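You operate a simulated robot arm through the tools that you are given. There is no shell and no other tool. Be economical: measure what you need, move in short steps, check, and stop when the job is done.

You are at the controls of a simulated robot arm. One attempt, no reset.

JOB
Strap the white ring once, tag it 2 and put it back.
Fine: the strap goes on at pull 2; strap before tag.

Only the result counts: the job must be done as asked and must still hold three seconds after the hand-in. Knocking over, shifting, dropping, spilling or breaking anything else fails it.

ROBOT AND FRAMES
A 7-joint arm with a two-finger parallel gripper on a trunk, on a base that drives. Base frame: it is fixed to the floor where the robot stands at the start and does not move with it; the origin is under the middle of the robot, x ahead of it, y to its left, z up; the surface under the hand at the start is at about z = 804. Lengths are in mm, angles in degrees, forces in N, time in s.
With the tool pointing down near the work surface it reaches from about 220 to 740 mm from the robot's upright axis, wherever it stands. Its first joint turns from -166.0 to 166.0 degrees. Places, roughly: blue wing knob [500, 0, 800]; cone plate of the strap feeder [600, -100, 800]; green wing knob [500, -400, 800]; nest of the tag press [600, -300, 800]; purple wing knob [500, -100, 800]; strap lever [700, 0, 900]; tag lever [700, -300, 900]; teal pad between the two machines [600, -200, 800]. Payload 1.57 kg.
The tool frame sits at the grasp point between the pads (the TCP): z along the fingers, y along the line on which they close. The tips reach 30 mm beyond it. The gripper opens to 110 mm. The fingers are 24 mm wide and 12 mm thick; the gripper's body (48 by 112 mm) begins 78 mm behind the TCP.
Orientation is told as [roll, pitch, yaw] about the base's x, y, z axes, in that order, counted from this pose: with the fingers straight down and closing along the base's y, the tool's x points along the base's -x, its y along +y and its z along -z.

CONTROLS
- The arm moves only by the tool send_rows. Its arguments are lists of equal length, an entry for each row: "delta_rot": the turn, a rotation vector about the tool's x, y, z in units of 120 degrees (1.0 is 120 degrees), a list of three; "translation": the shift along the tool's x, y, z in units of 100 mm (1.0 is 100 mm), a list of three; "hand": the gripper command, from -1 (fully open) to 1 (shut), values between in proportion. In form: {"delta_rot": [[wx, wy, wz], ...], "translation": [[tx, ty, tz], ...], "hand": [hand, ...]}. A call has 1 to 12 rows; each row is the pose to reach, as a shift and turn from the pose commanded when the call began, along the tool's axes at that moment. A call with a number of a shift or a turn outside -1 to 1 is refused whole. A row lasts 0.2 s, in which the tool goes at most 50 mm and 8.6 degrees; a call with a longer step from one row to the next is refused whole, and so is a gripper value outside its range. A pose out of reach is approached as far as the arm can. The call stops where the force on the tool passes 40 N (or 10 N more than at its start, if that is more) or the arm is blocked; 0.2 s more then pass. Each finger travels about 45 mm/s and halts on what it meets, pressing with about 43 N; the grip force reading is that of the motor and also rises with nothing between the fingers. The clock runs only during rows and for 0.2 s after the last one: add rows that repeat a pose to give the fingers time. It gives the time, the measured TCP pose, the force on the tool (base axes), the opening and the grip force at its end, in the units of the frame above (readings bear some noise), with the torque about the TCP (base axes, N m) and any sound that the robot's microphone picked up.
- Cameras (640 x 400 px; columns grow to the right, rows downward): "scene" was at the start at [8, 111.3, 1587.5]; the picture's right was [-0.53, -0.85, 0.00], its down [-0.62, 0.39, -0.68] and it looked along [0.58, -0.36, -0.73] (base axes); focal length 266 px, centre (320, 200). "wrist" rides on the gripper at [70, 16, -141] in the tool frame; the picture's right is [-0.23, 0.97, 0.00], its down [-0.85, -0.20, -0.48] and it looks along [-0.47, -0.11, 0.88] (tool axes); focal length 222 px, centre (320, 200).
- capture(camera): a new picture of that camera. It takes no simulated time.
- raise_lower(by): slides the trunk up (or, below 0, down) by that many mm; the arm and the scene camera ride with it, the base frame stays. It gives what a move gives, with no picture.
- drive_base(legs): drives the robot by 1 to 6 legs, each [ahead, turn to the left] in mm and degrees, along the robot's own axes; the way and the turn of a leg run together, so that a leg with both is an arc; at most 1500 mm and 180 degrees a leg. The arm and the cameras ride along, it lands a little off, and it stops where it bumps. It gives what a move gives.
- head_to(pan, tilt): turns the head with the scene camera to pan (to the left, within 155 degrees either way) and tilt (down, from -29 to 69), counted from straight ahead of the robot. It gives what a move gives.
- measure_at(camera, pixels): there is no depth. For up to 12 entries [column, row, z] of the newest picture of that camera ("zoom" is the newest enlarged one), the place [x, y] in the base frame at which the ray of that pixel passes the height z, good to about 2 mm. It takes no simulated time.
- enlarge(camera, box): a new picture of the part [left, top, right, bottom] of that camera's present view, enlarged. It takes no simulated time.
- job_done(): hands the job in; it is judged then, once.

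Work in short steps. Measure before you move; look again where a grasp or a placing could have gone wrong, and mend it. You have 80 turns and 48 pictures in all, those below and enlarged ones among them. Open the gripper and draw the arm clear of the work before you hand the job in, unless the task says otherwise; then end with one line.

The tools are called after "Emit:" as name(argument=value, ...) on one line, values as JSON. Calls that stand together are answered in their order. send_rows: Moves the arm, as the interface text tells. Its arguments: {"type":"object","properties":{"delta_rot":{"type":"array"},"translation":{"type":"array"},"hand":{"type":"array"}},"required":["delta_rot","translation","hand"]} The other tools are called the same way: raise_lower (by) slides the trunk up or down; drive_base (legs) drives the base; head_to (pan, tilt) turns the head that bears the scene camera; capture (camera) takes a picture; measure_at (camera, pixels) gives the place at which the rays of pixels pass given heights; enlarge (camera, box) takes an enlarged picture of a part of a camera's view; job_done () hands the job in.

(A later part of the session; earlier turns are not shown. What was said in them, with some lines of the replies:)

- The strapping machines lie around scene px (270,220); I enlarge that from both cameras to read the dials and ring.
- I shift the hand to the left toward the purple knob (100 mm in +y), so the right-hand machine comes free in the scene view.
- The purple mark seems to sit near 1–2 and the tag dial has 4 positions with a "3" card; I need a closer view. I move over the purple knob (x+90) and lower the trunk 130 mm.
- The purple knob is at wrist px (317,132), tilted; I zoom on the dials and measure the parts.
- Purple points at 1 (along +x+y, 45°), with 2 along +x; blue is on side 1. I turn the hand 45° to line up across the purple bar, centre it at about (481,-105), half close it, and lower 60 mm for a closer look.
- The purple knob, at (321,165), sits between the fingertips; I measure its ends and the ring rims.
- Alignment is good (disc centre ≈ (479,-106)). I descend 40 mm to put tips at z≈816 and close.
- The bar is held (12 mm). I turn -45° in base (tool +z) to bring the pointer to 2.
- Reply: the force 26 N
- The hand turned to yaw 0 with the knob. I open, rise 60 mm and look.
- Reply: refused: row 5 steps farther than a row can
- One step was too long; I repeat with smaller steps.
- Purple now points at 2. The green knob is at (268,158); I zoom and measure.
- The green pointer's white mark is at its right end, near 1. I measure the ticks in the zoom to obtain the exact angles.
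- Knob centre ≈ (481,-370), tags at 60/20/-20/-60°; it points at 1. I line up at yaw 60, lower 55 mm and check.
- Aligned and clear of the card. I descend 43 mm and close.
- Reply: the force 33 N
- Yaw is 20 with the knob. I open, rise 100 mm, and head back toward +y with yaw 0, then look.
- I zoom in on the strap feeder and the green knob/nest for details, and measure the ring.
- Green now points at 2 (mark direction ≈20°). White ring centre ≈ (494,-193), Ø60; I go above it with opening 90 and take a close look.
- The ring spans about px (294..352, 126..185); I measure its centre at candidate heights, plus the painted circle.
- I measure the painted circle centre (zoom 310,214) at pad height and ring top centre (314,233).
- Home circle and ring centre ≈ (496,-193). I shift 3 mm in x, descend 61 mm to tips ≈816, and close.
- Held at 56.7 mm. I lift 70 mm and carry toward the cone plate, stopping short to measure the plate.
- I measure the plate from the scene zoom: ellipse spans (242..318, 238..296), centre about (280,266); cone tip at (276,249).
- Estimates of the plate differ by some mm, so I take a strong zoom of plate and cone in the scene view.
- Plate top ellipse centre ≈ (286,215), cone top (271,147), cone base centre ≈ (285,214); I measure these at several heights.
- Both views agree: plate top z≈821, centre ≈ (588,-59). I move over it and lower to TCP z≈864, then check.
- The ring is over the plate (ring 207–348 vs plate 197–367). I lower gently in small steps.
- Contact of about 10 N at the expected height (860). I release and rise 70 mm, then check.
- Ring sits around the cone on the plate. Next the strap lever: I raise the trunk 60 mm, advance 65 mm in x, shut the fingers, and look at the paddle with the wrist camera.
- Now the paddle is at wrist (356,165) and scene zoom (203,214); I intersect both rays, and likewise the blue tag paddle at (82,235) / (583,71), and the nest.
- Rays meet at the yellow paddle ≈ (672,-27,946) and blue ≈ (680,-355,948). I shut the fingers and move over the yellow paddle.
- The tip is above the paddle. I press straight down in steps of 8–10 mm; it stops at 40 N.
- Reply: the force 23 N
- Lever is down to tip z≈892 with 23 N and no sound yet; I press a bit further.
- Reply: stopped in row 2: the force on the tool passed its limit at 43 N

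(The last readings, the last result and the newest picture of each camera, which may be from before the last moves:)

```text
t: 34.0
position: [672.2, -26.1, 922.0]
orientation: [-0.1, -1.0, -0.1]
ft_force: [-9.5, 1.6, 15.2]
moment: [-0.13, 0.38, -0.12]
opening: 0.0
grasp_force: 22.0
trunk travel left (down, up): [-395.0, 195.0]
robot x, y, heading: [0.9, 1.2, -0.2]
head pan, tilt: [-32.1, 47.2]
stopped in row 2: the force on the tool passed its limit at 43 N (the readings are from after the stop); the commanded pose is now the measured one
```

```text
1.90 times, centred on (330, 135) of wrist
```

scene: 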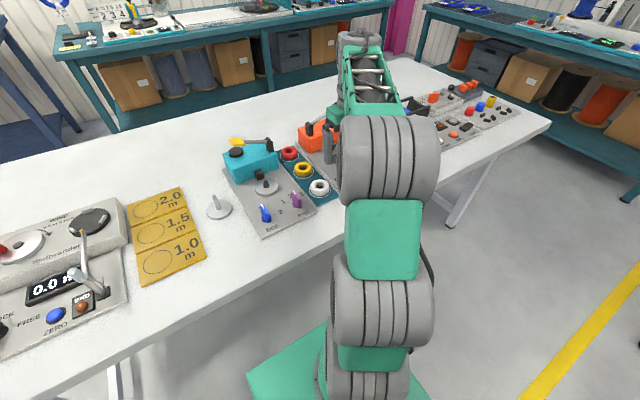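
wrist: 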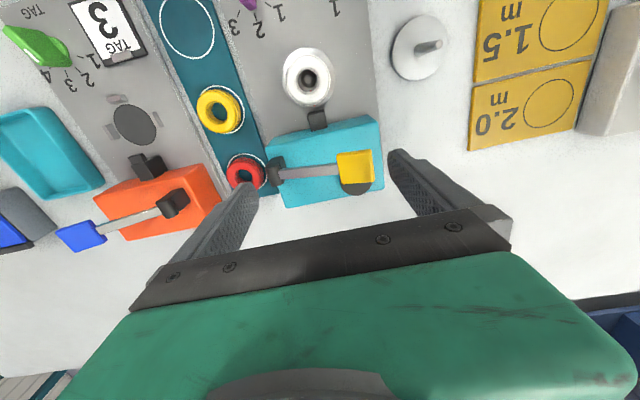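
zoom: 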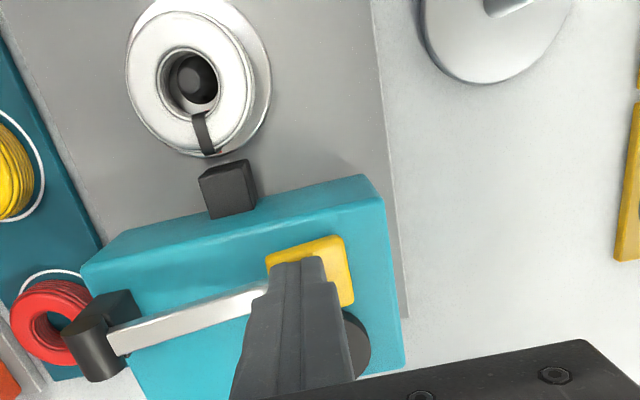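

The black strap is on at the +x side of the ring. I lift off the lever and look that it is just one strap.

Emit:
send_rows(delta_rot=[[0, 0, 0], [0, 0, 0], [0, 0, 0], [0, 0, 0], [0, 0, 0], [0, 0, 0]], translation=[[0, 0, -0.3], [0, 0, -0.6], [0, 0, -0.9], [0.3, 0, -1], [0.6, 0, -1], [0.84, 0, -1]], hand=[1, 1, 1, -0.636, -0.636, -0.636])

Emit:
raise_lower(by=-60)

Emit:
send_rows(delta_rot=[[0, 0, 0], [0, 0, 0], [0, 0, 0], [0, 0, 0]], translation=[[0, -0.17, 0], [0, -0.33, 0], [0, -0.33, 0], [0, -0.33, 0]], hand=[-0.636, -0.636, -0.636, -0.636])

Emit:
enlarge(camera="wrist", box=[120, 60, 520, 310])

```text
t: 35.4
position: [587.9, -27.3, 1017.0]
orientation: [0.0, -0.7, -0.2]
ft_force: [0.0, -0.4, -0.8]
moment: [0.04, 0.01, 0.01]
opening: 67.9
grasp_force: 0.0
trunk travel left (down, up): [-395.0, 195.0]
robot x, y, heading: [0.7, 3.0, 0.0]
head pan, tilt: [-32.1, 47.2]
```

```text
t: 36.4
position: [588.4, -27.3, 957.2]
orientation: [-0.1, -0.7, -0.1]
ft_force: [-0.5, -0.5, 0.1]
moment: [-0.02, 0.03, -0.01]
opening: 90.0
grasp_force: 0.0
trunk travel left (down, up): [-335.0, 255.0]
robot x, y, heading: [-0.2, -0.7, -0.1]
head pan, tilt: [-32.1, 47.2]
```

```text
t: 37.4
position: [587.7, -60.4, 957.5]
orientation: [0.0, -0.7, -0.1]
ft_force: [0.2, -0.1, 0.1]
moment: [-0.02, 0.01, -0.04]
opening: 90.2
grasp_force: 0.0
trunk travel left (down, up): [-335.0, 255.0]
robot x, y, heading: [-1.2, 0.9, 0.3]
head pan, tilt: [-32.1, 47.2]
```

```text
1.60 times, centred on (320, 185) of wrist
```

zoom: 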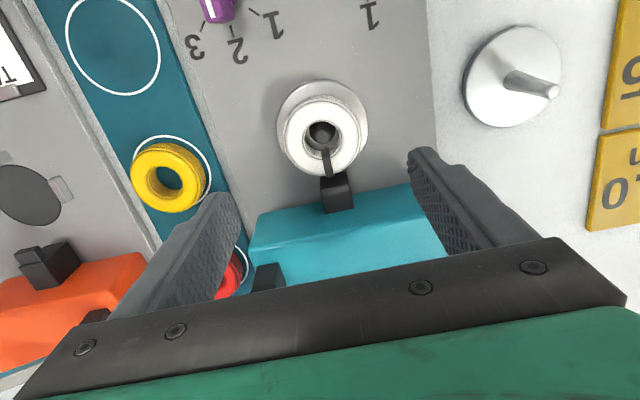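

One strap is visible. I descend 96 mm over the ring (levelling 0.7° pitch) and grip it at ±y.

Emit:
send_rows(delta_rot=[[0, 0.006, 0], [0, 0.006, 0], [0, 0.006, 0], [0, 0.006, 0], [0, 0.006, 0], [0, 0.006, 0], [0, 0.006, 0], [0, 0.006, 0]], translation=[[0, 0, 0.4], [0, 0.01, 0.7], [0, 0.01, 0.955], [0, 0.01, 0.955], [0, 0.01, 0.955], [0, 0.01, 0.955], [0, 0.01, 0.955], [0, 0.01, 0.955]], hand=[-0.636, -0.636, -0.636, 1, 1, 1, 1, 1])

Emit:
send_rows(delta_rot=[[0, 0, 0], [0, 0, 0], [0, 0, 0], [0, 0, 0], [0, 0, 0], [0, 0, 0]], translation=[[0, 0, -0.3], [0, 0, -0.6], [0, -0.3, -0.6], [0, -0.65, -0.6], [0, -1, -0.6], [0, -1, -0.6]], hand=[1, 1, 1, 1, 1, 1])

```text
t: 39.2
position: [588.3, -58.9, 862.9]
orientation: [0.0, -0.1, -0.2]
ft_force: [0.5, 1.2, 0.5]
moment: [0.04, 0.0, 0.01]
opening: 56.9
grasp_force: 42.9
trunk travel left (down, up): [-335.0, 255.0]
robot x, y, heading: [-0.8, -1.2, 0.2]
head pan, tilt: [-32.1, 47.2]
```

```text
t: 40.6
position: [590.1, -162.6, 922.3]
orientation: [-0.1, 0.0, -0.1]
ft_force: [0.3, -0.3, -0.8]
moment: [0.02, -0.01, 0.01]
opening: 56.7
grasp_force: 42.8
trunk travel left (down, up): [-335.0, 255.0]
robot x, y, heading: [-0.6, 3.3, -0.1]
head pan, tilt: [-32.1, 47.2]
```

Ring held, now at y≈-163. I look at the nest with the wrist camera before going on.

Emit:
enlarge(camera="wrist", box=[50, 60, 250, 185])

```text
3.20 times, centred on (150, 122) of wrist
```

zoom: 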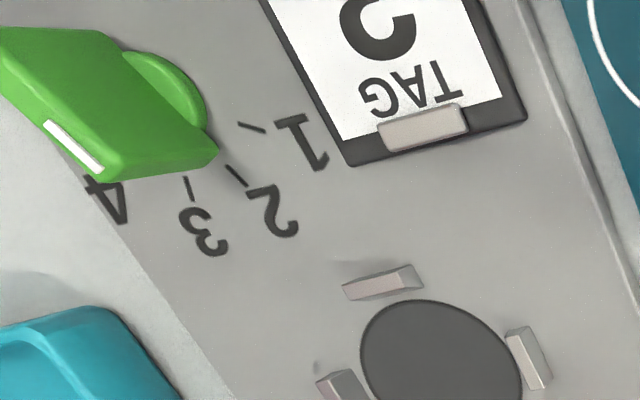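

The tabs stand at ±y and -x of the nest (centre ≈ (585,-330)), so I'll bring the ring at yaw 45 with fingers between tabs. First I move 100 mm in -y, then the rest with the turn.

Emit:
send_rows(delta_rot=[[0, 0, 0], [0, 0, 0], [0, 0, 0], [0, 0, 0]], translation=[[0, -0.35, 0], [0, -0.7, 0], [0, -1, 0], [0, -1, 0]], hand=[1, 1, 1, 1])

Emit:
enlarge(camera="wrist", box=[140, 90, 340, 215])

```text
t: 41.6
position: [589.8, -259.7, 921.7]
orientation: [0.0, 0.0, -0.1]
ft_force: [-0.5, -0.4, -0.8]
moment: [-0.03, -0.01, 0.04]
opening: 56.7
grasp_force: 43.2
trunk travel left (down, up): [-335.0, 255.0]
robot x, y, heading: [1.6, 1.4, 0.0]
head pan, tilt: [-32.1, 47.2]
```

```text
3.20 times, centred on (240, 152) of wrist
```

zoom: 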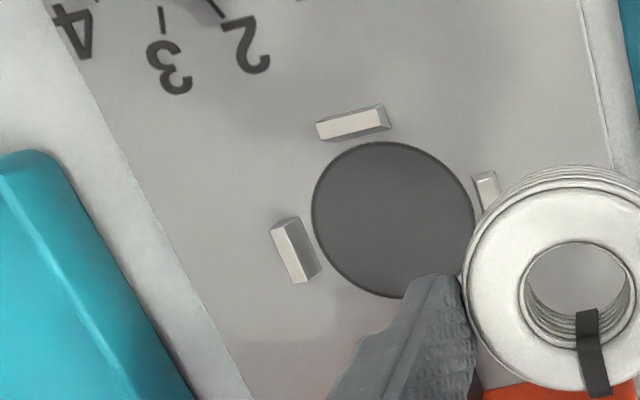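

Nest disc spans (312..474, 142..298), centre (393,220). I measure it.

Emit:
measure_at(camera="zoom", pixels=[[393, 220, 806], [393, 220, 810], [312, 205, 808], [474, 232, 808], [372, 142, 808], [408, 298, 808], [352, 122, 812], [293, 250, 812], [485, 190, 812]])

```text
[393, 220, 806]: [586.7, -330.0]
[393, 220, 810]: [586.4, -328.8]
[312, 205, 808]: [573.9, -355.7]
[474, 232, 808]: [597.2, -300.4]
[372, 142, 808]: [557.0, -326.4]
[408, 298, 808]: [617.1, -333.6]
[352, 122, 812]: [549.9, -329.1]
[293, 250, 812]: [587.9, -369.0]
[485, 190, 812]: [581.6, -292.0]
```

Nest centre ≈ (586.5,-329.5). I move over with yaw 45 and lower to TCP z≈864.

Emit:
send_rows(delta_rot=[[0, 0, -0.065], [0, 0, -0.13], [0, 0, -0.195], [0, 0, -0.26], [0, 0, -0.325], [0, 0, -0.375], [0, 0, -0.375], [0, 0, -0.375], [0, 0, -0.375]], translation=[[0.03, -0.35, 0], [0.03, -0.698, 0], [0.03, -0.698, 0], [0.03, -0.698, 0], [0.03, -0.698, 0], [0.03, -0.698, 0], [0.03, -0.698, 0.3], [0.03, -0.698, 0.57], [0.03, -0.698, 0.57]], hand=[1, 1, 1, 1, 1, 1, 1, 1, 1])

Emit:
capture(camera="wrist")

```text
t: 43.6
position: [585.2, -329.8, 864.5]
orientation: [0.0, -0.1, 44.9]
ft_force: [0.1, 0.4, -1.1]
moment: [-0.03, 0.0, -0.03]
opening: 57.0
grasp_force: 43.5
trunk travel left (down, up): [-335.0, 255.0]
robot x, y, heading: [3.7, -2.1, -0.1]
head pan, tilt: [-32.1, 47.2]
```

```text
12 pictures are left
```

wrist: 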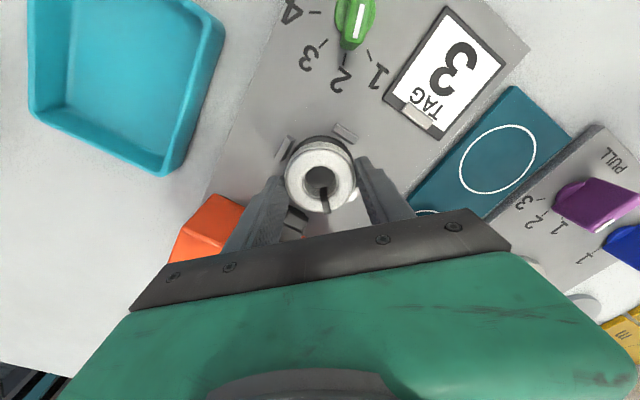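

Green clearly points at 2, and the fingers lie between tabs. I lower gently to contact.

Emit:
send_rows(delta_rot=[[0, 0, 0], [0, 0, 0], [0, 0, 0], [0, 0, 0], [0, 0, 0]], translation=[[0, 0, 0.05], [0, 0, 0.09], [0, 0, 0.12], [0, 0, 0.145], [0, 0, 0.145]], hand=[1, 1, 1, 1, 1])

```text
t: 44.8
position: [584.3, -329.6, 850.3]
orientation: [0.0, -0.1, 44.9]
ft_force: [-0.1, -1.0, -0.4]
moment: [0.04, -0.05, -0.02]
opening: 57.0
grasp_force: 43.4
trunk travel left (down, up): [-335.0, 255.0]
robot x, y, heading: [-0.0, -3.9, 0.0]
head pan, tilt: [-32.1, 47.2]
```

No contact yet; I go down another 4 mm in 2 mm steps with a 1.5 mm x correction.

Emit:
send_rows(delta_rot=[[0, 0, 0], [0, 0, 0], [0, 0, 0]], translation=[[-0.01, -0.01, 0.02], [-0.01, -0.01, 0.035], [-0.01, -0.01, 0.035]], hand=[1, 1, 1])

```text
t: 45.6
position: [586.6, -329.0, 849.9]
orientation: [-0.2, -0.1, 44.9]
ft_force: [0.2, -1.5, 21.2]
moment: [0.26, 0.5, -0.04]
opening: 56.9
grasp_force: 42.4
trunk travel left (down, up): [-335.0, 255.0]
robot x, y, heading: [2.2, -1.3, -0.1]
head pan, tilt: [-32.1, 47.2]
```

Seated at 850 with 21 N. I open to ~72 mm and rise 100 mm.

Emit:
send_rows(delta_rot=[[0, 0, 0], [0, 0, 0], [0, 0, 0], [0, 0, 0], [0, 0, 0], [0, 0, 0], [0, 0, 0]], translation=[[0, 0, -0.02], [0, 0, -0.02], [0, 0, -0.25], [0, 0, -0.6], [0, 0, -1], [0, 0, -1], [0, 0, -1]], hand=[-0.3, -0.3, -0.3, -0.3, -0.3, -0.3, -0.3])

Emit:
capture(camera="wrist")

```text
t: 47.2
position: [584.7, -328.6, 947.6]
orientation: [0.1, 0.0, 45.0]
ft_force: [-0.3, -0.9, 0.6]
moment: [-0.01, 0.0, 0.01]
opening: 71.8
grasp_force: 0.1
trunk travel left (down, up): [-335.0, 255.0]
robot x, y, heading: [-1.4, -0.6, -0.0]
head pan, tilt: [-32.1, 47.2]
```

```text
11 pictures are left
```

wrist: 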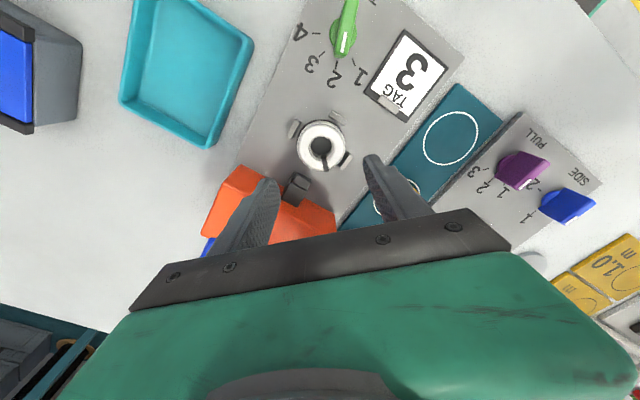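

The ring sits in the nest. Now the tag lever: I raise the trunk 75 mm, then turn to yaw 0 and go toward (655,-345) with fingers shut.

Emit:
raise_lower(by=75)

Emit:
send_rows(delta_rot=[[0, 0, 0.065], [0, 0, 0.13], [0, 0, 0.195], [0, 0, 0.26], [0, 0, 0.325], [0, 0, 0.375], [0, 0, 0.375]], translation=[[-0.05, -0.1, 0], [-0.1, -0.2, 0], [-0.2, -0.3, 0], [-0.3, -0.4, 0], [-0.37, -0.5, 0], [-0.37, -0.61, 0], [-0.37, -0.61, 0]], hand=[1, 1, 1, 1, 1, 1, 1])

Emit:
capture(camera="wrist")

Emit:
capture(camera="scene")

```text
t: 48.3
position: [585.7, -330.3, 1022.1]
orientation: [0.0, -0.1, 45.0]
ft_force: [0.8, 0.6, -0.1]
moment: [0.02, 0.01, -0.03]
opening: 71.5
grasp_force: 0.2
trunk travel left (down, up): [-410.0, 180.0]
robot x, y, heading: [5.8, -2.0, -0.1]
head pan, tilt: [-32.1, 47.2]
```

```text
t: 49.9
position: [612.7, -321.7, 1010.5]
orientation: [-0.1, 0.0, -0.3]
ft_force: [-0.3, -0.4, -0.3]
moment: [0.01, 0.01, -0.01]
opening: 0.0
grasp_force: 21.6
out of reach, approached as far as the arm can: row 2, 3, 4, 5, 6, 7
trunk travel left (down, up): [-410.0, 180.0]
robot x, y, heading: [-5.7, 1.5, -0.0]
head pan, tilt: [-32.1, 47.2]
```

```text
10 pictures are left
```

wrist: 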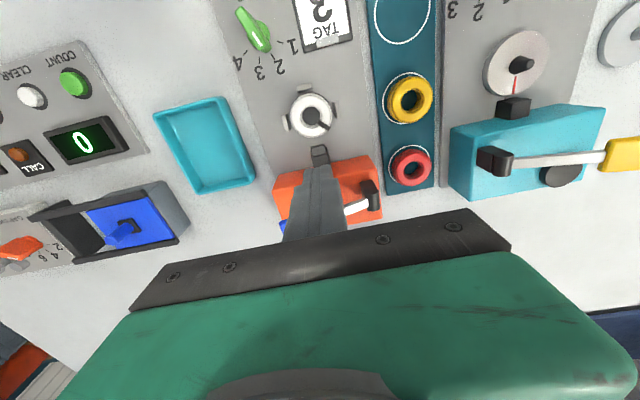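

```text
9 pictures are left
```

scene: 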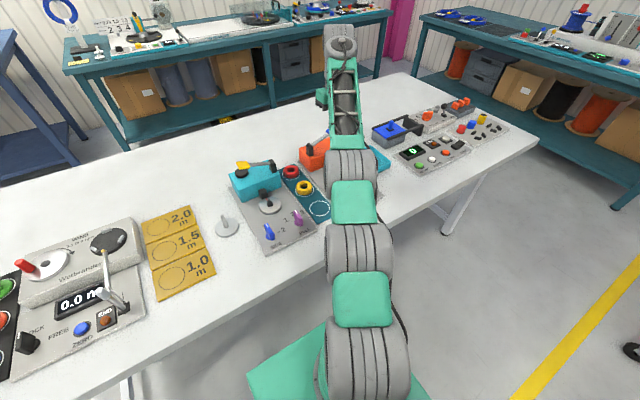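

The arm is at full stretch (692 mm). The robot must come closer; I check where the table's front edge is before driving, and re-measure the blue paddle.

Emit:
measure_at(camera="scene", pixels=[[240, 305, 800], [180, 338, 800], [430, 208, 800], [310, 265, 800], [300, 330, 300], [250, 375, 300], [400, 385, 300], [331, 131, 948]])

Emit:
measure_at(camera="wrist", pixels=[[284, 227, 948], [284, 227, 930], [320, 153, 850]])

Emit:
enlarge(camera="scene", box=[270, 100, 390, 180])

```text
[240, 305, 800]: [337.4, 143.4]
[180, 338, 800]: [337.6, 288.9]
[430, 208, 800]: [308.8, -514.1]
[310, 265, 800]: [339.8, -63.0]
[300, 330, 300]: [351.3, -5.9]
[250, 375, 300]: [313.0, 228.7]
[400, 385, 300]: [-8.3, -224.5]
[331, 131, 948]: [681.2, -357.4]
```

```text
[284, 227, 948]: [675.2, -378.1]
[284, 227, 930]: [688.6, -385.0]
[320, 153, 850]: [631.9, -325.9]
```

```text
5.00 times, centred on (330, 140) of scene
```

zoom: 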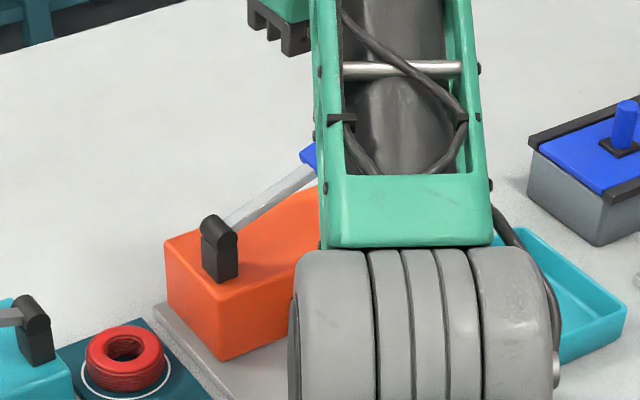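

The table edge is at x≈338, open underneath. I drive ahead 100 mm; the fingertips at z≈980 pass above the paddle (≈948).

Emit:
drive_base(legs=[[100, 0]])

Emit:
capture(camera="wrist")

```text
t: 51.0
position: [715.2, -322.0, 1010.0]
orientation: [-0.1, 0.1, -0.1]
ft_force: [0.3, -0.1, -0.5]
moment: [0.01, -0.03, 0.02]
opening: 0.0
grasp_force: 21.6
trunk travel left (down, up): [-410.0, 180.0]
robot x, y, heading: [101.0, -0.1, 0.1]
head pan, tilt: [-32.1, 47.2]
```

```text
7 pictures are left
```

wrist: 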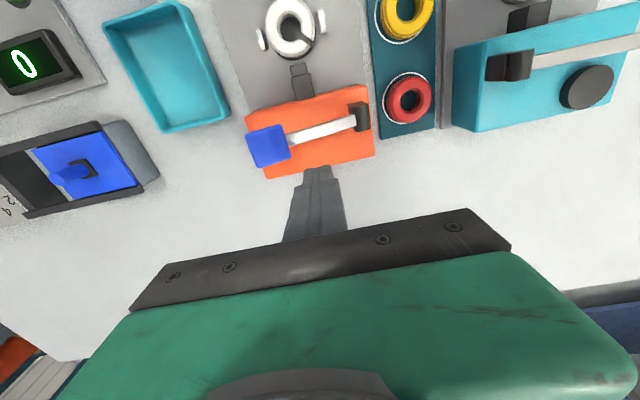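

Drove fine. The blue paddle is at wrist (268,146); I measure it around its height.

Emit:
measure_at(camera="wrist", pixels=[[268, 146, 940], [268, 146, 948], [268, 146, 955], [361, 118, 905]])

```text
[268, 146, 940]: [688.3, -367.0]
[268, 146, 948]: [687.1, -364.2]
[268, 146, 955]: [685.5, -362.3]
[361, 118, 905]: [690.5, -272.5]
```

Target ≈ (685,-362). I move there at this height and check.

Emit:
send_rows(delta_rot=[[0, 0, 0], [0, 0, 0], [0, 0, 0]], translation=[[0.15, -0.2, 0], [0.3, -0.4, 0], [0.3, -0.4, 0]], hand=[1, 1, 1])

```text
t: 51.9
position: [683.2, -362.2, 1008.9]
orientation: [0.0, 0.0, -0.1]
ft_force: [-0.2, 0.2, -0.7]
moment: [0.03, -0.01, 0.01]
opening: 0.1
grasp_force: 21.2
trunk travel left (down, up): [-410.0, 180.0]
robot x, y, heading: [101.7, -0.2, 0.3]
head pan, tilt: [-32.1, 47.2]
```

On target. I press down in steps to about z=918.

Emit:
send_rows(delta_rot=[[0, 0, 0], [0, 0, 0], [0, 0, 0], [0, 0, 0], [0, 0, 0], [0, 0, 0], [0, 0, 0], [0, 0, 0], [0, 0, 0], [0, 0, 0], [0, 0, 0]], translation=[[0, 0, 0.2], [0, 0, 0.3], [0, 0, 0.38], [0, 0, 0.46], [0, 0, 0.54], [0, 0, 0.62], [0, 0, 0.7], [0, 0, 0.78], [0, 0, 0.85], [0, 0, 0.91], [0, 0, 0.97]], hand=[1, 1, 1, 1, 1, 1, 1, 1, 1, 1, 1])

Emit:
capture(camera="wrist")

```text
t: 54.4
position: [684.7, -361.2, 922.3]
orientation: [-0.5, -0.8, 0.1]
ft_force: [-6.1, 4.8, 14.7]
moment: [0.24, 0.38, -0.01]
opening: 0.0
grasp_force: 21.4
trunk travel left (down, up): [-410.0, 180.0]
robot x, y, heading: [97.3, -0.5, 0.0]
head pan, tilt: [-32.1, 47.2]
stopped in row 11: the force on the tool passed its limit at 42 N (the readings are from after the stop); the commanded pose is now the measured one
```

```text
6 pictures are left
```

wrist: 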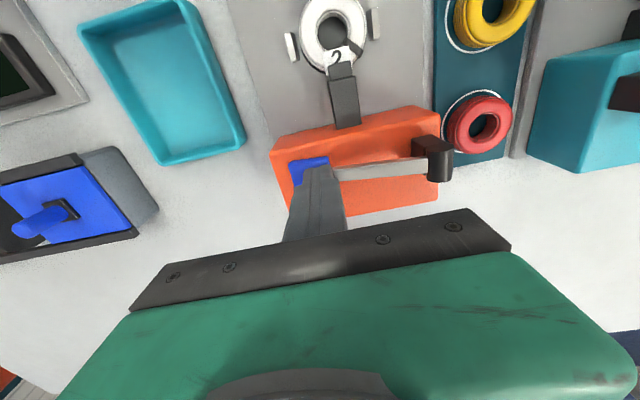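

Tag "2" is on the ring. I lift off 95 mm, return over the nest at (586.5,-329.5) turning to yaw 45 and opening to 72.

Emit:
send_rows(delta_rot=[[0, 0, 0], [0, 0, 0], [0, 0, 0], [-0.004, 0.007, 0], [-0.004, 0.007, 0], [-0.004, 0.007, -0.06], [-0.004, 0.007, -0.12], [-0.004, 0.007, -0.18], [-0.004, 0.007, -0.24], [-0.004, 0.007, -0.3], [-0.004, 0.007, -0.36], [-0.004, 0.007, -0.376]], translation=[[0, 0, -0.3], [0, 0, -0.6], [0, 0, -0.95], [0.4, 0.15, -0.95], [0.8, 0.32, -0.95], [0.98, 0.32, -0.95], [0.98, 0.32, -0.95], [0.98, 0.32, -0.95], [0.98, 0.32, -0.95], [0.98, 0.32, -0.95], [0.98, 0.32, -0.95], [0.98, 0.32, -0.95]], hand=[1, 1, 1, 1, 1, -0.3, -0.3, -0.3, -0.3, -0.3, -0.3, -0.3])

Emit:
raise_lower(by=-75)

Emit:
capture(camera="wrist")

```text
t: 57.0
position: [588.2, -330.8, 1012.1]
orientation: [0.1, 0.4, 45.1]
ft_force: [0.5, -0.1, 0.2]
moment: [-0.04, 0.03, 0.03]
opening: 71.4
grasp_force: 0.0
trunk travel left (down, up): [-410.0, 180.0]
robot x, y, heading: [99.9, -0.8, -0.3]
head pan, tilt: [-32.1, 47.2]
```

```text
t: 58.1
position: [587.6, -330.1, 937.4]
orientation: [0.1, 0.4, 45.0]
ft_force: [0.4, -0.3, 0.0]
moment: [0.02, 0.01, -0.02]
opening: 71.3
grasp_force: 0.1
trunk travel left (down, up): [-335.0, 255.0]
robot x, y, heading: [101.7, -0.2, -0.2]
head pan, tilt: [-32.1, 47.2]
```

```text
5 pictures are left
```

wrist: 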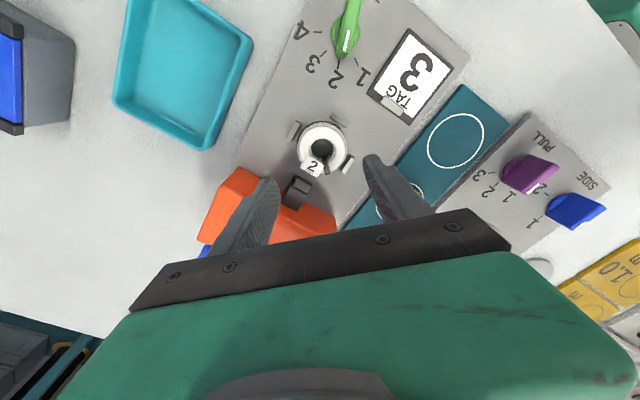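

I zoom in to verify strap and tag (the hole looks dark).

Emit:
enlarge(camera="wrist", box=[270, 100, 380, 210])

Emit:
measure_at(camera="zoom", pixels=[[320, 200, 830]])

```text
3.64 times, centred on (325, 155) of wrist
```

zoom: 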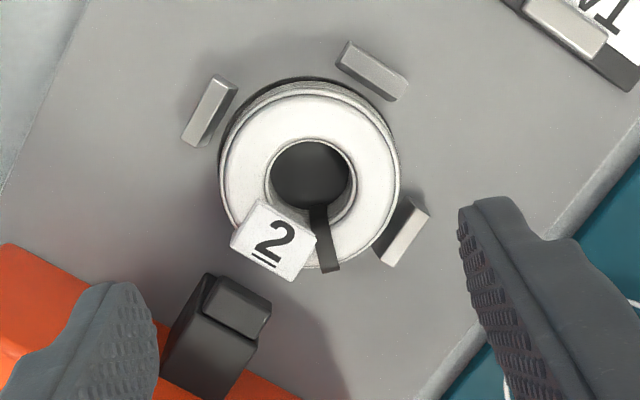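

```text
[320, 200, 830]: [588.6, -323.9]
```

Strap and tag 2 both present; the fingers at yaw 45 clear the tag by ~3 mm. I descend 87 mm and grip.

Emit:
send_rows(delta_rot=[[0, 0, 0], [0, 0, 0], [0, 0, 0], [0, 0, 0], [0, 0, 0], [0, 0, 0], [0, 0, 0]], translation=[[0, 0, 0.35], [0, 0, 0.65], [0, 0, 0.86], [0, 0, 0.86], [0, 0, 0.86], [0, 0, 0.86], [0, 0, 0.86]], hand=[-0.3, -0.3, -0.3, 1, 1, 1, 1])

Emit:
send_rows(delta_rot=[[0, 0, 0], [0, 0, 0], [0, 0, 0], [0, 0, 0], [0, 0, 0], [0, 0, 0]], translation=[[0, 0, -0.25], [0, 0, -0.6], [0, 0.3, -0.6], [-0.1, 0.6, -0.6], [-0.16, 0.8, -0.6], [-0.16, 0.8, -0.6]], hand=[1, 1, 1, 1, 1, 1])

```text
t: 59.8
position: [585.7, -329.6, 851.2]
orientation: [0.1, 0.4, 45.1]
ft_force: [-0.3, 0.5, 2.5]
moment: [-0.04, -0.01, 0.0]
opening: 56.9
grasp_force: 42.2
trunk travel left (down, up): [-335.0, 255.0]
robot x, y, heading: [101.9, 2.7, -0.1]
head pan, tilt: [-32.1, 47.2]
```

```text
t: 61.1
position: [542.4, -260.9, 909.9]
orientation: [0.1, 0.6, 45.2]
ft_force: [-1.3, 0.9, -0.7]
moment: [-0.02, -0.02, 0.0]
opening: 57.2
grasp_force: 43.3
trunk travel left (down, up): [-335.0, 255.0]
robot x, y, heading: [98.7, -1.8, -0.2]
head pan, tilt: [-32.1, 47.2]
```

Held. I carry on to the home circle (496,-193) and lower to TCP z≈856.

Emit:
send_rows(delta_rot=[[0, 0, 0], [0, 0, 0], [0, 0, 0], [0, 0, 0], [0, 0, 0], [0, 0, 0]], translation=[[-0.08, 0.4, 0], [-0.152, 0.808, 0], [-0.152, 0.808, 0], [-0.152, 0.808, 0.3], [-0.152, 0.808, 0.54], [-0.152, 0.808, 0.54]], hand=[1, 1, 1, 1, 1, 1])

Emit:
enlarge(camera="wrist", box=[250, 90, 400, 230])

```text
t: 62.5
position: [514.1, -191.0, 881.0]
orientation: [1.3, -0.7, 45.1]
ft_force: [0.8, -0.4, -0.6]
moment: [-0.05, 0.02, -0.02]
opening: 56.9
grasp_force: 43.4
out of reach, approached as far as the arm can: row 4, 5
trunk travel left (down, up): [-335.0, 255.0]
robot x, y, heading: [103.5, -1.4, -0.0]
head pan, tilt: [-32.1, 47.2]
```

```text
2.86 times, centred on (325, 160) of wrist
```

zoom: 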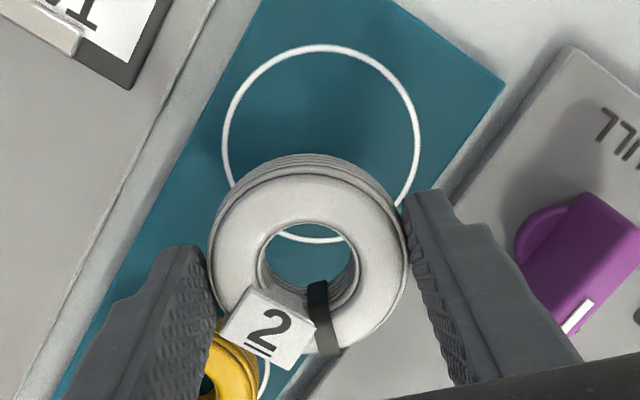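

Being 100 mm closer makes this spot too near for the arm. I raise the trunk 50 mm and drive back 100 mm.

Emit:
raise_lower(by=50)

Emit:
drive_base(legs=[[-100, 0]])

```text
t: 63.5
position: [515.5, -190.8, 931.6]
orientation: [1.2, -0.6, 45.1]
ft_force: [0.7, -0.3, -0.3]
moment: [0.01, 0.03, -0.02]
opening: 56.8
grasp_force: 43.4
trunk travel left (down, up): [-385.0, 205.0]
robot x, y, heading: [100.1, 2.9, 0.2]
head pan, tilt: [-32.1, 47.2]
```

```text
t: 64.6
position: [413.2, -190.3, 931.2]
orientation: [1.4, -0.7, 45.0]
ft_force: [0.5, 0.9, -1.2]
moment: [0.01, 0.04, 0.01]
opening: 57.0
grasp_force: 42.6
trunk travel left (down, up): [-385.0, 205.0]
robot x, y, heading: [-1.4, 3.1, 0.0]
head pan, tilt: [-32.1, 47.2]
```

Now I move +83 mm in x toward (496,-193) and read the pose.

Emit:
send_rows(delta_rot=[[0, 0, 0], [0, 0, 0], [0, 0, 0], [0, 0, 0]], translation=[[-0.28, -0.3, 0], [-0.56, -0.6, 0], [-0.566, -0.605, 0], [-0.566, -0.605, 0]], hand=[1, 1, 1, 1])

```text
t: 65.6
position: [497.4, -192.3, 928.6]
orientation: [1.4, -0.7, 44.9]
ft_force: [0.4, 0.8, -0.2]
moment: [0.02, -0.02, 0.01]
opening: 56.8
grasp_force: 43.0
trunk travel left (down, up): [-385.0, 205.0]
robot x, y, heading: [-1.9, -0.1, 0.2]
head pan, tilt: [-32.1, 47.2]
```

I level the small tilt (1.4°, -0.7°) and lower to z≈855.

Emit:
send_rows(delta_rot=[[0.004, 0.012, 0], [0.004, 0.012, 0], [0.004, 0.012, 0], [0.004, 0.012, 0]], translation=[[0, 0, 0.3], [0, 0, 0.6], [0, 0, 0.73], [0, 0, 0.73]], hand=[1, 1, 1, 1])

Emit:
enlarge(camera="wrist", box=[250, 90, 400, 230])

```text
t: 66.6
position: [499.8, -191.3, 878.5]
orientation: [1.9, 0.2, 45.0]
ft_force: [0.3, 0.0, -1.0]
moment: [-0.03, 0.04, 0.01]
opening: 56.8
grasp_force: 43.1
out of reach, approached as far as the arm can: row 2, 3, 4
trunk travel left (down, up): [-385.0, 205.0]
robot x, y, heading: [-1.1, 1.7, -0.2]
head pan, tilt: [-32.1, 47.2]
```

```text
2.86 times, centred on (325, 160) of wrist
```

zoom: 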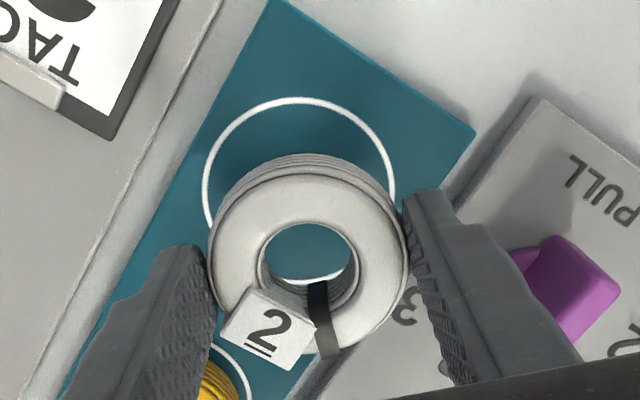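

Arm can't fold lower with the trunk this high; I lower the trunk 15 mm and watch z.

Emit:
raise_lower(by=-15)

```text
t: 67.3
position: [498.9, -190.6, 864.8]
orientation: [1.9, 0.3, 45.1]
ft_force: [0.2, -0.5, -1.0]
moment: [0.01, 0.01, -0.02]
opening: 56.9
grasp_force: 43.3
trunk travel left (down, up): [-370.0, 220.0]
robot x, y, heading: [-3.8, -0.6, 0.1]
head pan, tilt: [-32.1, 47.2]
```

It follows. I raise the tool 40 mm while levelling and centring to (496.5,-192.5), so the trunk can then do the lowering.

Emit:
send_rows(delta_rot=[[0.013, 0.0094, 0], [0.013, 0.0094, 0], [0.013, 0.0094, 0]], translation=[[0.03, 0.004, -0.2], [0.03, 0.004, -0.4], [0.03, 0.004, -0.4]], hand=[1, 1, 1])

Emit:
raise_lower(by=-40)

```text
t: 68.1
position: [496.3, -192.3, 904.4]
orientation: [0.3, 1.4, 45.2]
ft_force: [0.2, 0.0, -1.1]
moment: [-0.02, -0.02, -0.01]
opening: 56.9
grasp_force: 42.1
trunk travel left (down, up): [-370.0, 220.0]
robot x, y, heading: [0.1, 0.5, 0.2]
head pan, tilt: [-32.1, 47.2]
```

```text
t: 68.9
position: [496.9, -191.9, 864.3]
orientation: [0.3, 1.4, 45.2]
ft_force: [0.5, 0.4, -0.8]
moment: [-0.02, 0.01, -0.01]
opening: 56.6
grasp_force: 43.2
trunk travel left (down, up): [-330.0, 260.0]
robot x, y, heading: [-0.7, 0.6, 0.2]
head pan, tilt: [-32.1, 47.2]
```

Slight pitch of 1.4° left; I level it and lower 11 mm.

Emit:
send_rows(delta_rot=[[0.01, -0.0065, 0], [0.01, -0.0065, 0], [0.01, -0.0065, 0]], translation=[[0.008, 0, 0.05], [0.008, 0, 0.11], [0.008, 0, 0.11]], hand=[1, 1, 1])

```text
t: 69.7
position: [495.2, -192.7, 852.7]
orientation: [-1.0, 0.8, 45.1]
ft_force: [-0.2, -0.3, -1.0]
moment: [-0.01, 0.01, 0.0]
opening: 56.9
grasp_force: 42.9
trunk travel left (down, up): [-330.0, 260.0]
robot x, y, heading: [0.4, -1.3, 0.2]
head pan, tilt: [-32.1, 47.2]
```

I see tilts are counted before the yaw; I correct accordingly (wx −1.0°, wy −0.8°) and lower 3 mm.

Emit:
send_rows(delta_rot=[[-0.0083, -0.0067, 0], [-0.0083, -0.0067, 0], [-0.0083, -0.0067, 0]], translation=[[0, 0, 0.01], [0, 0, 0.03], [0, 0, 0.03]], hand=[1, 1, 1])

```text
t: 70.5
position: [496.0, -193.2, 850.6]
orientation: [0.1, -0.1, 45.0]
ft_force: [0.5, 0.3, -1.2]
moment: [0.02, 0.02, -0.02]
opening: 56.8
grasp_force: 43.2
trunk travel left (down, up): [-330.0, 260.0]
robot x, y, heading: [1.6, 0.3, -0.2]
head pan, tilt: [-32.1, 47.2]
```

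Level and centred at (496,-193); still no contact, so I lower 3 mm more in fine steps.

Emit:
send_rows(delta_rot=[[0, 0, 0], [0, 0, 0], [0, 0, 0]], translation=[[0, 0, 0.015], [0, 0, 0.03], [0, 0, 0.03]], hand=[1, 1, 1])

```text
t: 71.3
position: [495.2, -194.3, 848.6]
orientation: [0.0, -0.2, 45.1]
ft_force: [0.5, 0.0, 12.4]
moment: [-0.16, 0.3, 0.01]
opening: 56.6
grasp_force: 43.2
trunk travel left (down, up): [-330.0, 260.0]
robot x, y, heading: [-2.1, 0.7, 0.2]
head pan, tilt: [-32.1, 47.2]
```

Contact of 12 N at 848.6: seated on the pad. I release, rise 100 mm and look.

Emit:
send_rows(delta_rot=[[0, 0, 0], [0, 0, 0], [0, 0, 0], [0, 0, 0], [0, 0, 0], [0, 0, 0], [0, 0, 0]], translation=[[0, 0, -0.01], [0, 0, -0.01], [0, 0, -0.2], [0, 0, -0.5], [0, 0, -0.9], [0, 0, -1], [0, 0, -1]], hand=[-0.3, -0.3, -0.3, -0.3, -0.3, -0.3, -0.3])

Emit:
enlarge(camera="wrist", box=[230, 80, 420, 220])

```text
t: 72.9
position: [495.2, -191.9, 946.9]
orientation: [0.2, 0.0, 45.0]
ft_force: [0.6, 0.2, -0.8]
moment: [-0.02, 0.02, -0.01]
opening: 71.5
grasp_force: 0.1
trunk travel left (down, up): [-330.0, 260.0]
robot x, y, heading: [-2.2, 1.0, -0.1]
head pan, tilt: [-32.1, 47.2]
```

```text
2.86 times, centred on (325, 150) of wrist
```

zoom: 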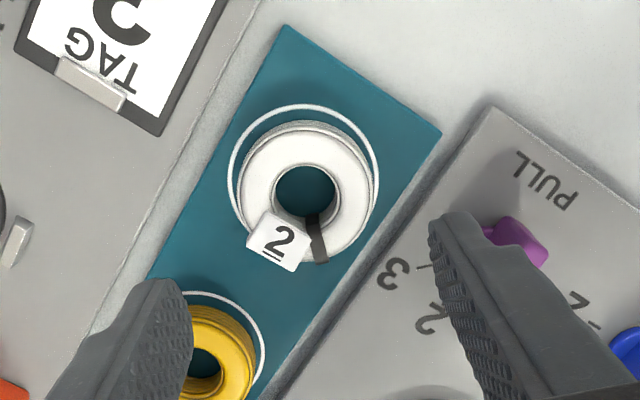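

The ring, strapped and tagged 2, stands in its circle. I draw the arm up and back.

Emit:
raise_lower(by=120)

Emit:
send_rows(delta_rot=[[0, 0, 0], [0, 0, 0], [0, 0, 0], [0, 0, 0]], translation=[[0.3, 0.3, 0], [0.5, 0.5, 0], [0.5, 0.5, 0], [0.5, 0.5, 0]], hand=[-1, -1, -1, -1])

Emit:
job_done()

```text
t: 74.4
position: [495.1, -193.2, 1066.8]
orientation: [0.1, -0.2, 45.1]
ft_force: [0.2, -0.4, 0.5]
moment: [0.0, 0.02, 0.0]
opening: 71.7
grasp_force: 0.1
trunk travel left (down, up): [-450.0, 140.0]
robot x, y, heading: [-3.6, -1.1, -0.1]
head pan, tilt: [-32.1, 47.2]
```

```text
t: 75.4
position: [424.4, -194.2, 1068.8]
orientation: [0.1, 0.0, 45.0]
ft_force: [0.5, -0.3, 0.0]
moment: [0.0, 0.01, -0.01]
opening: 110.1
grasp_force: 0.1
trunk travel left (down, up): [-450.0, 140.0]
robot x, y, heading: [-4.2, 2.8, 0.2]
head pan, tilt: [-32.1, 47.2]
```

```text
The job is handed in.
```

The white ring was strapped once at pull 2, then tagged 2, and is back in its circle on the teal pad; the gripper is open, the arm is clear, and the job is handed in.
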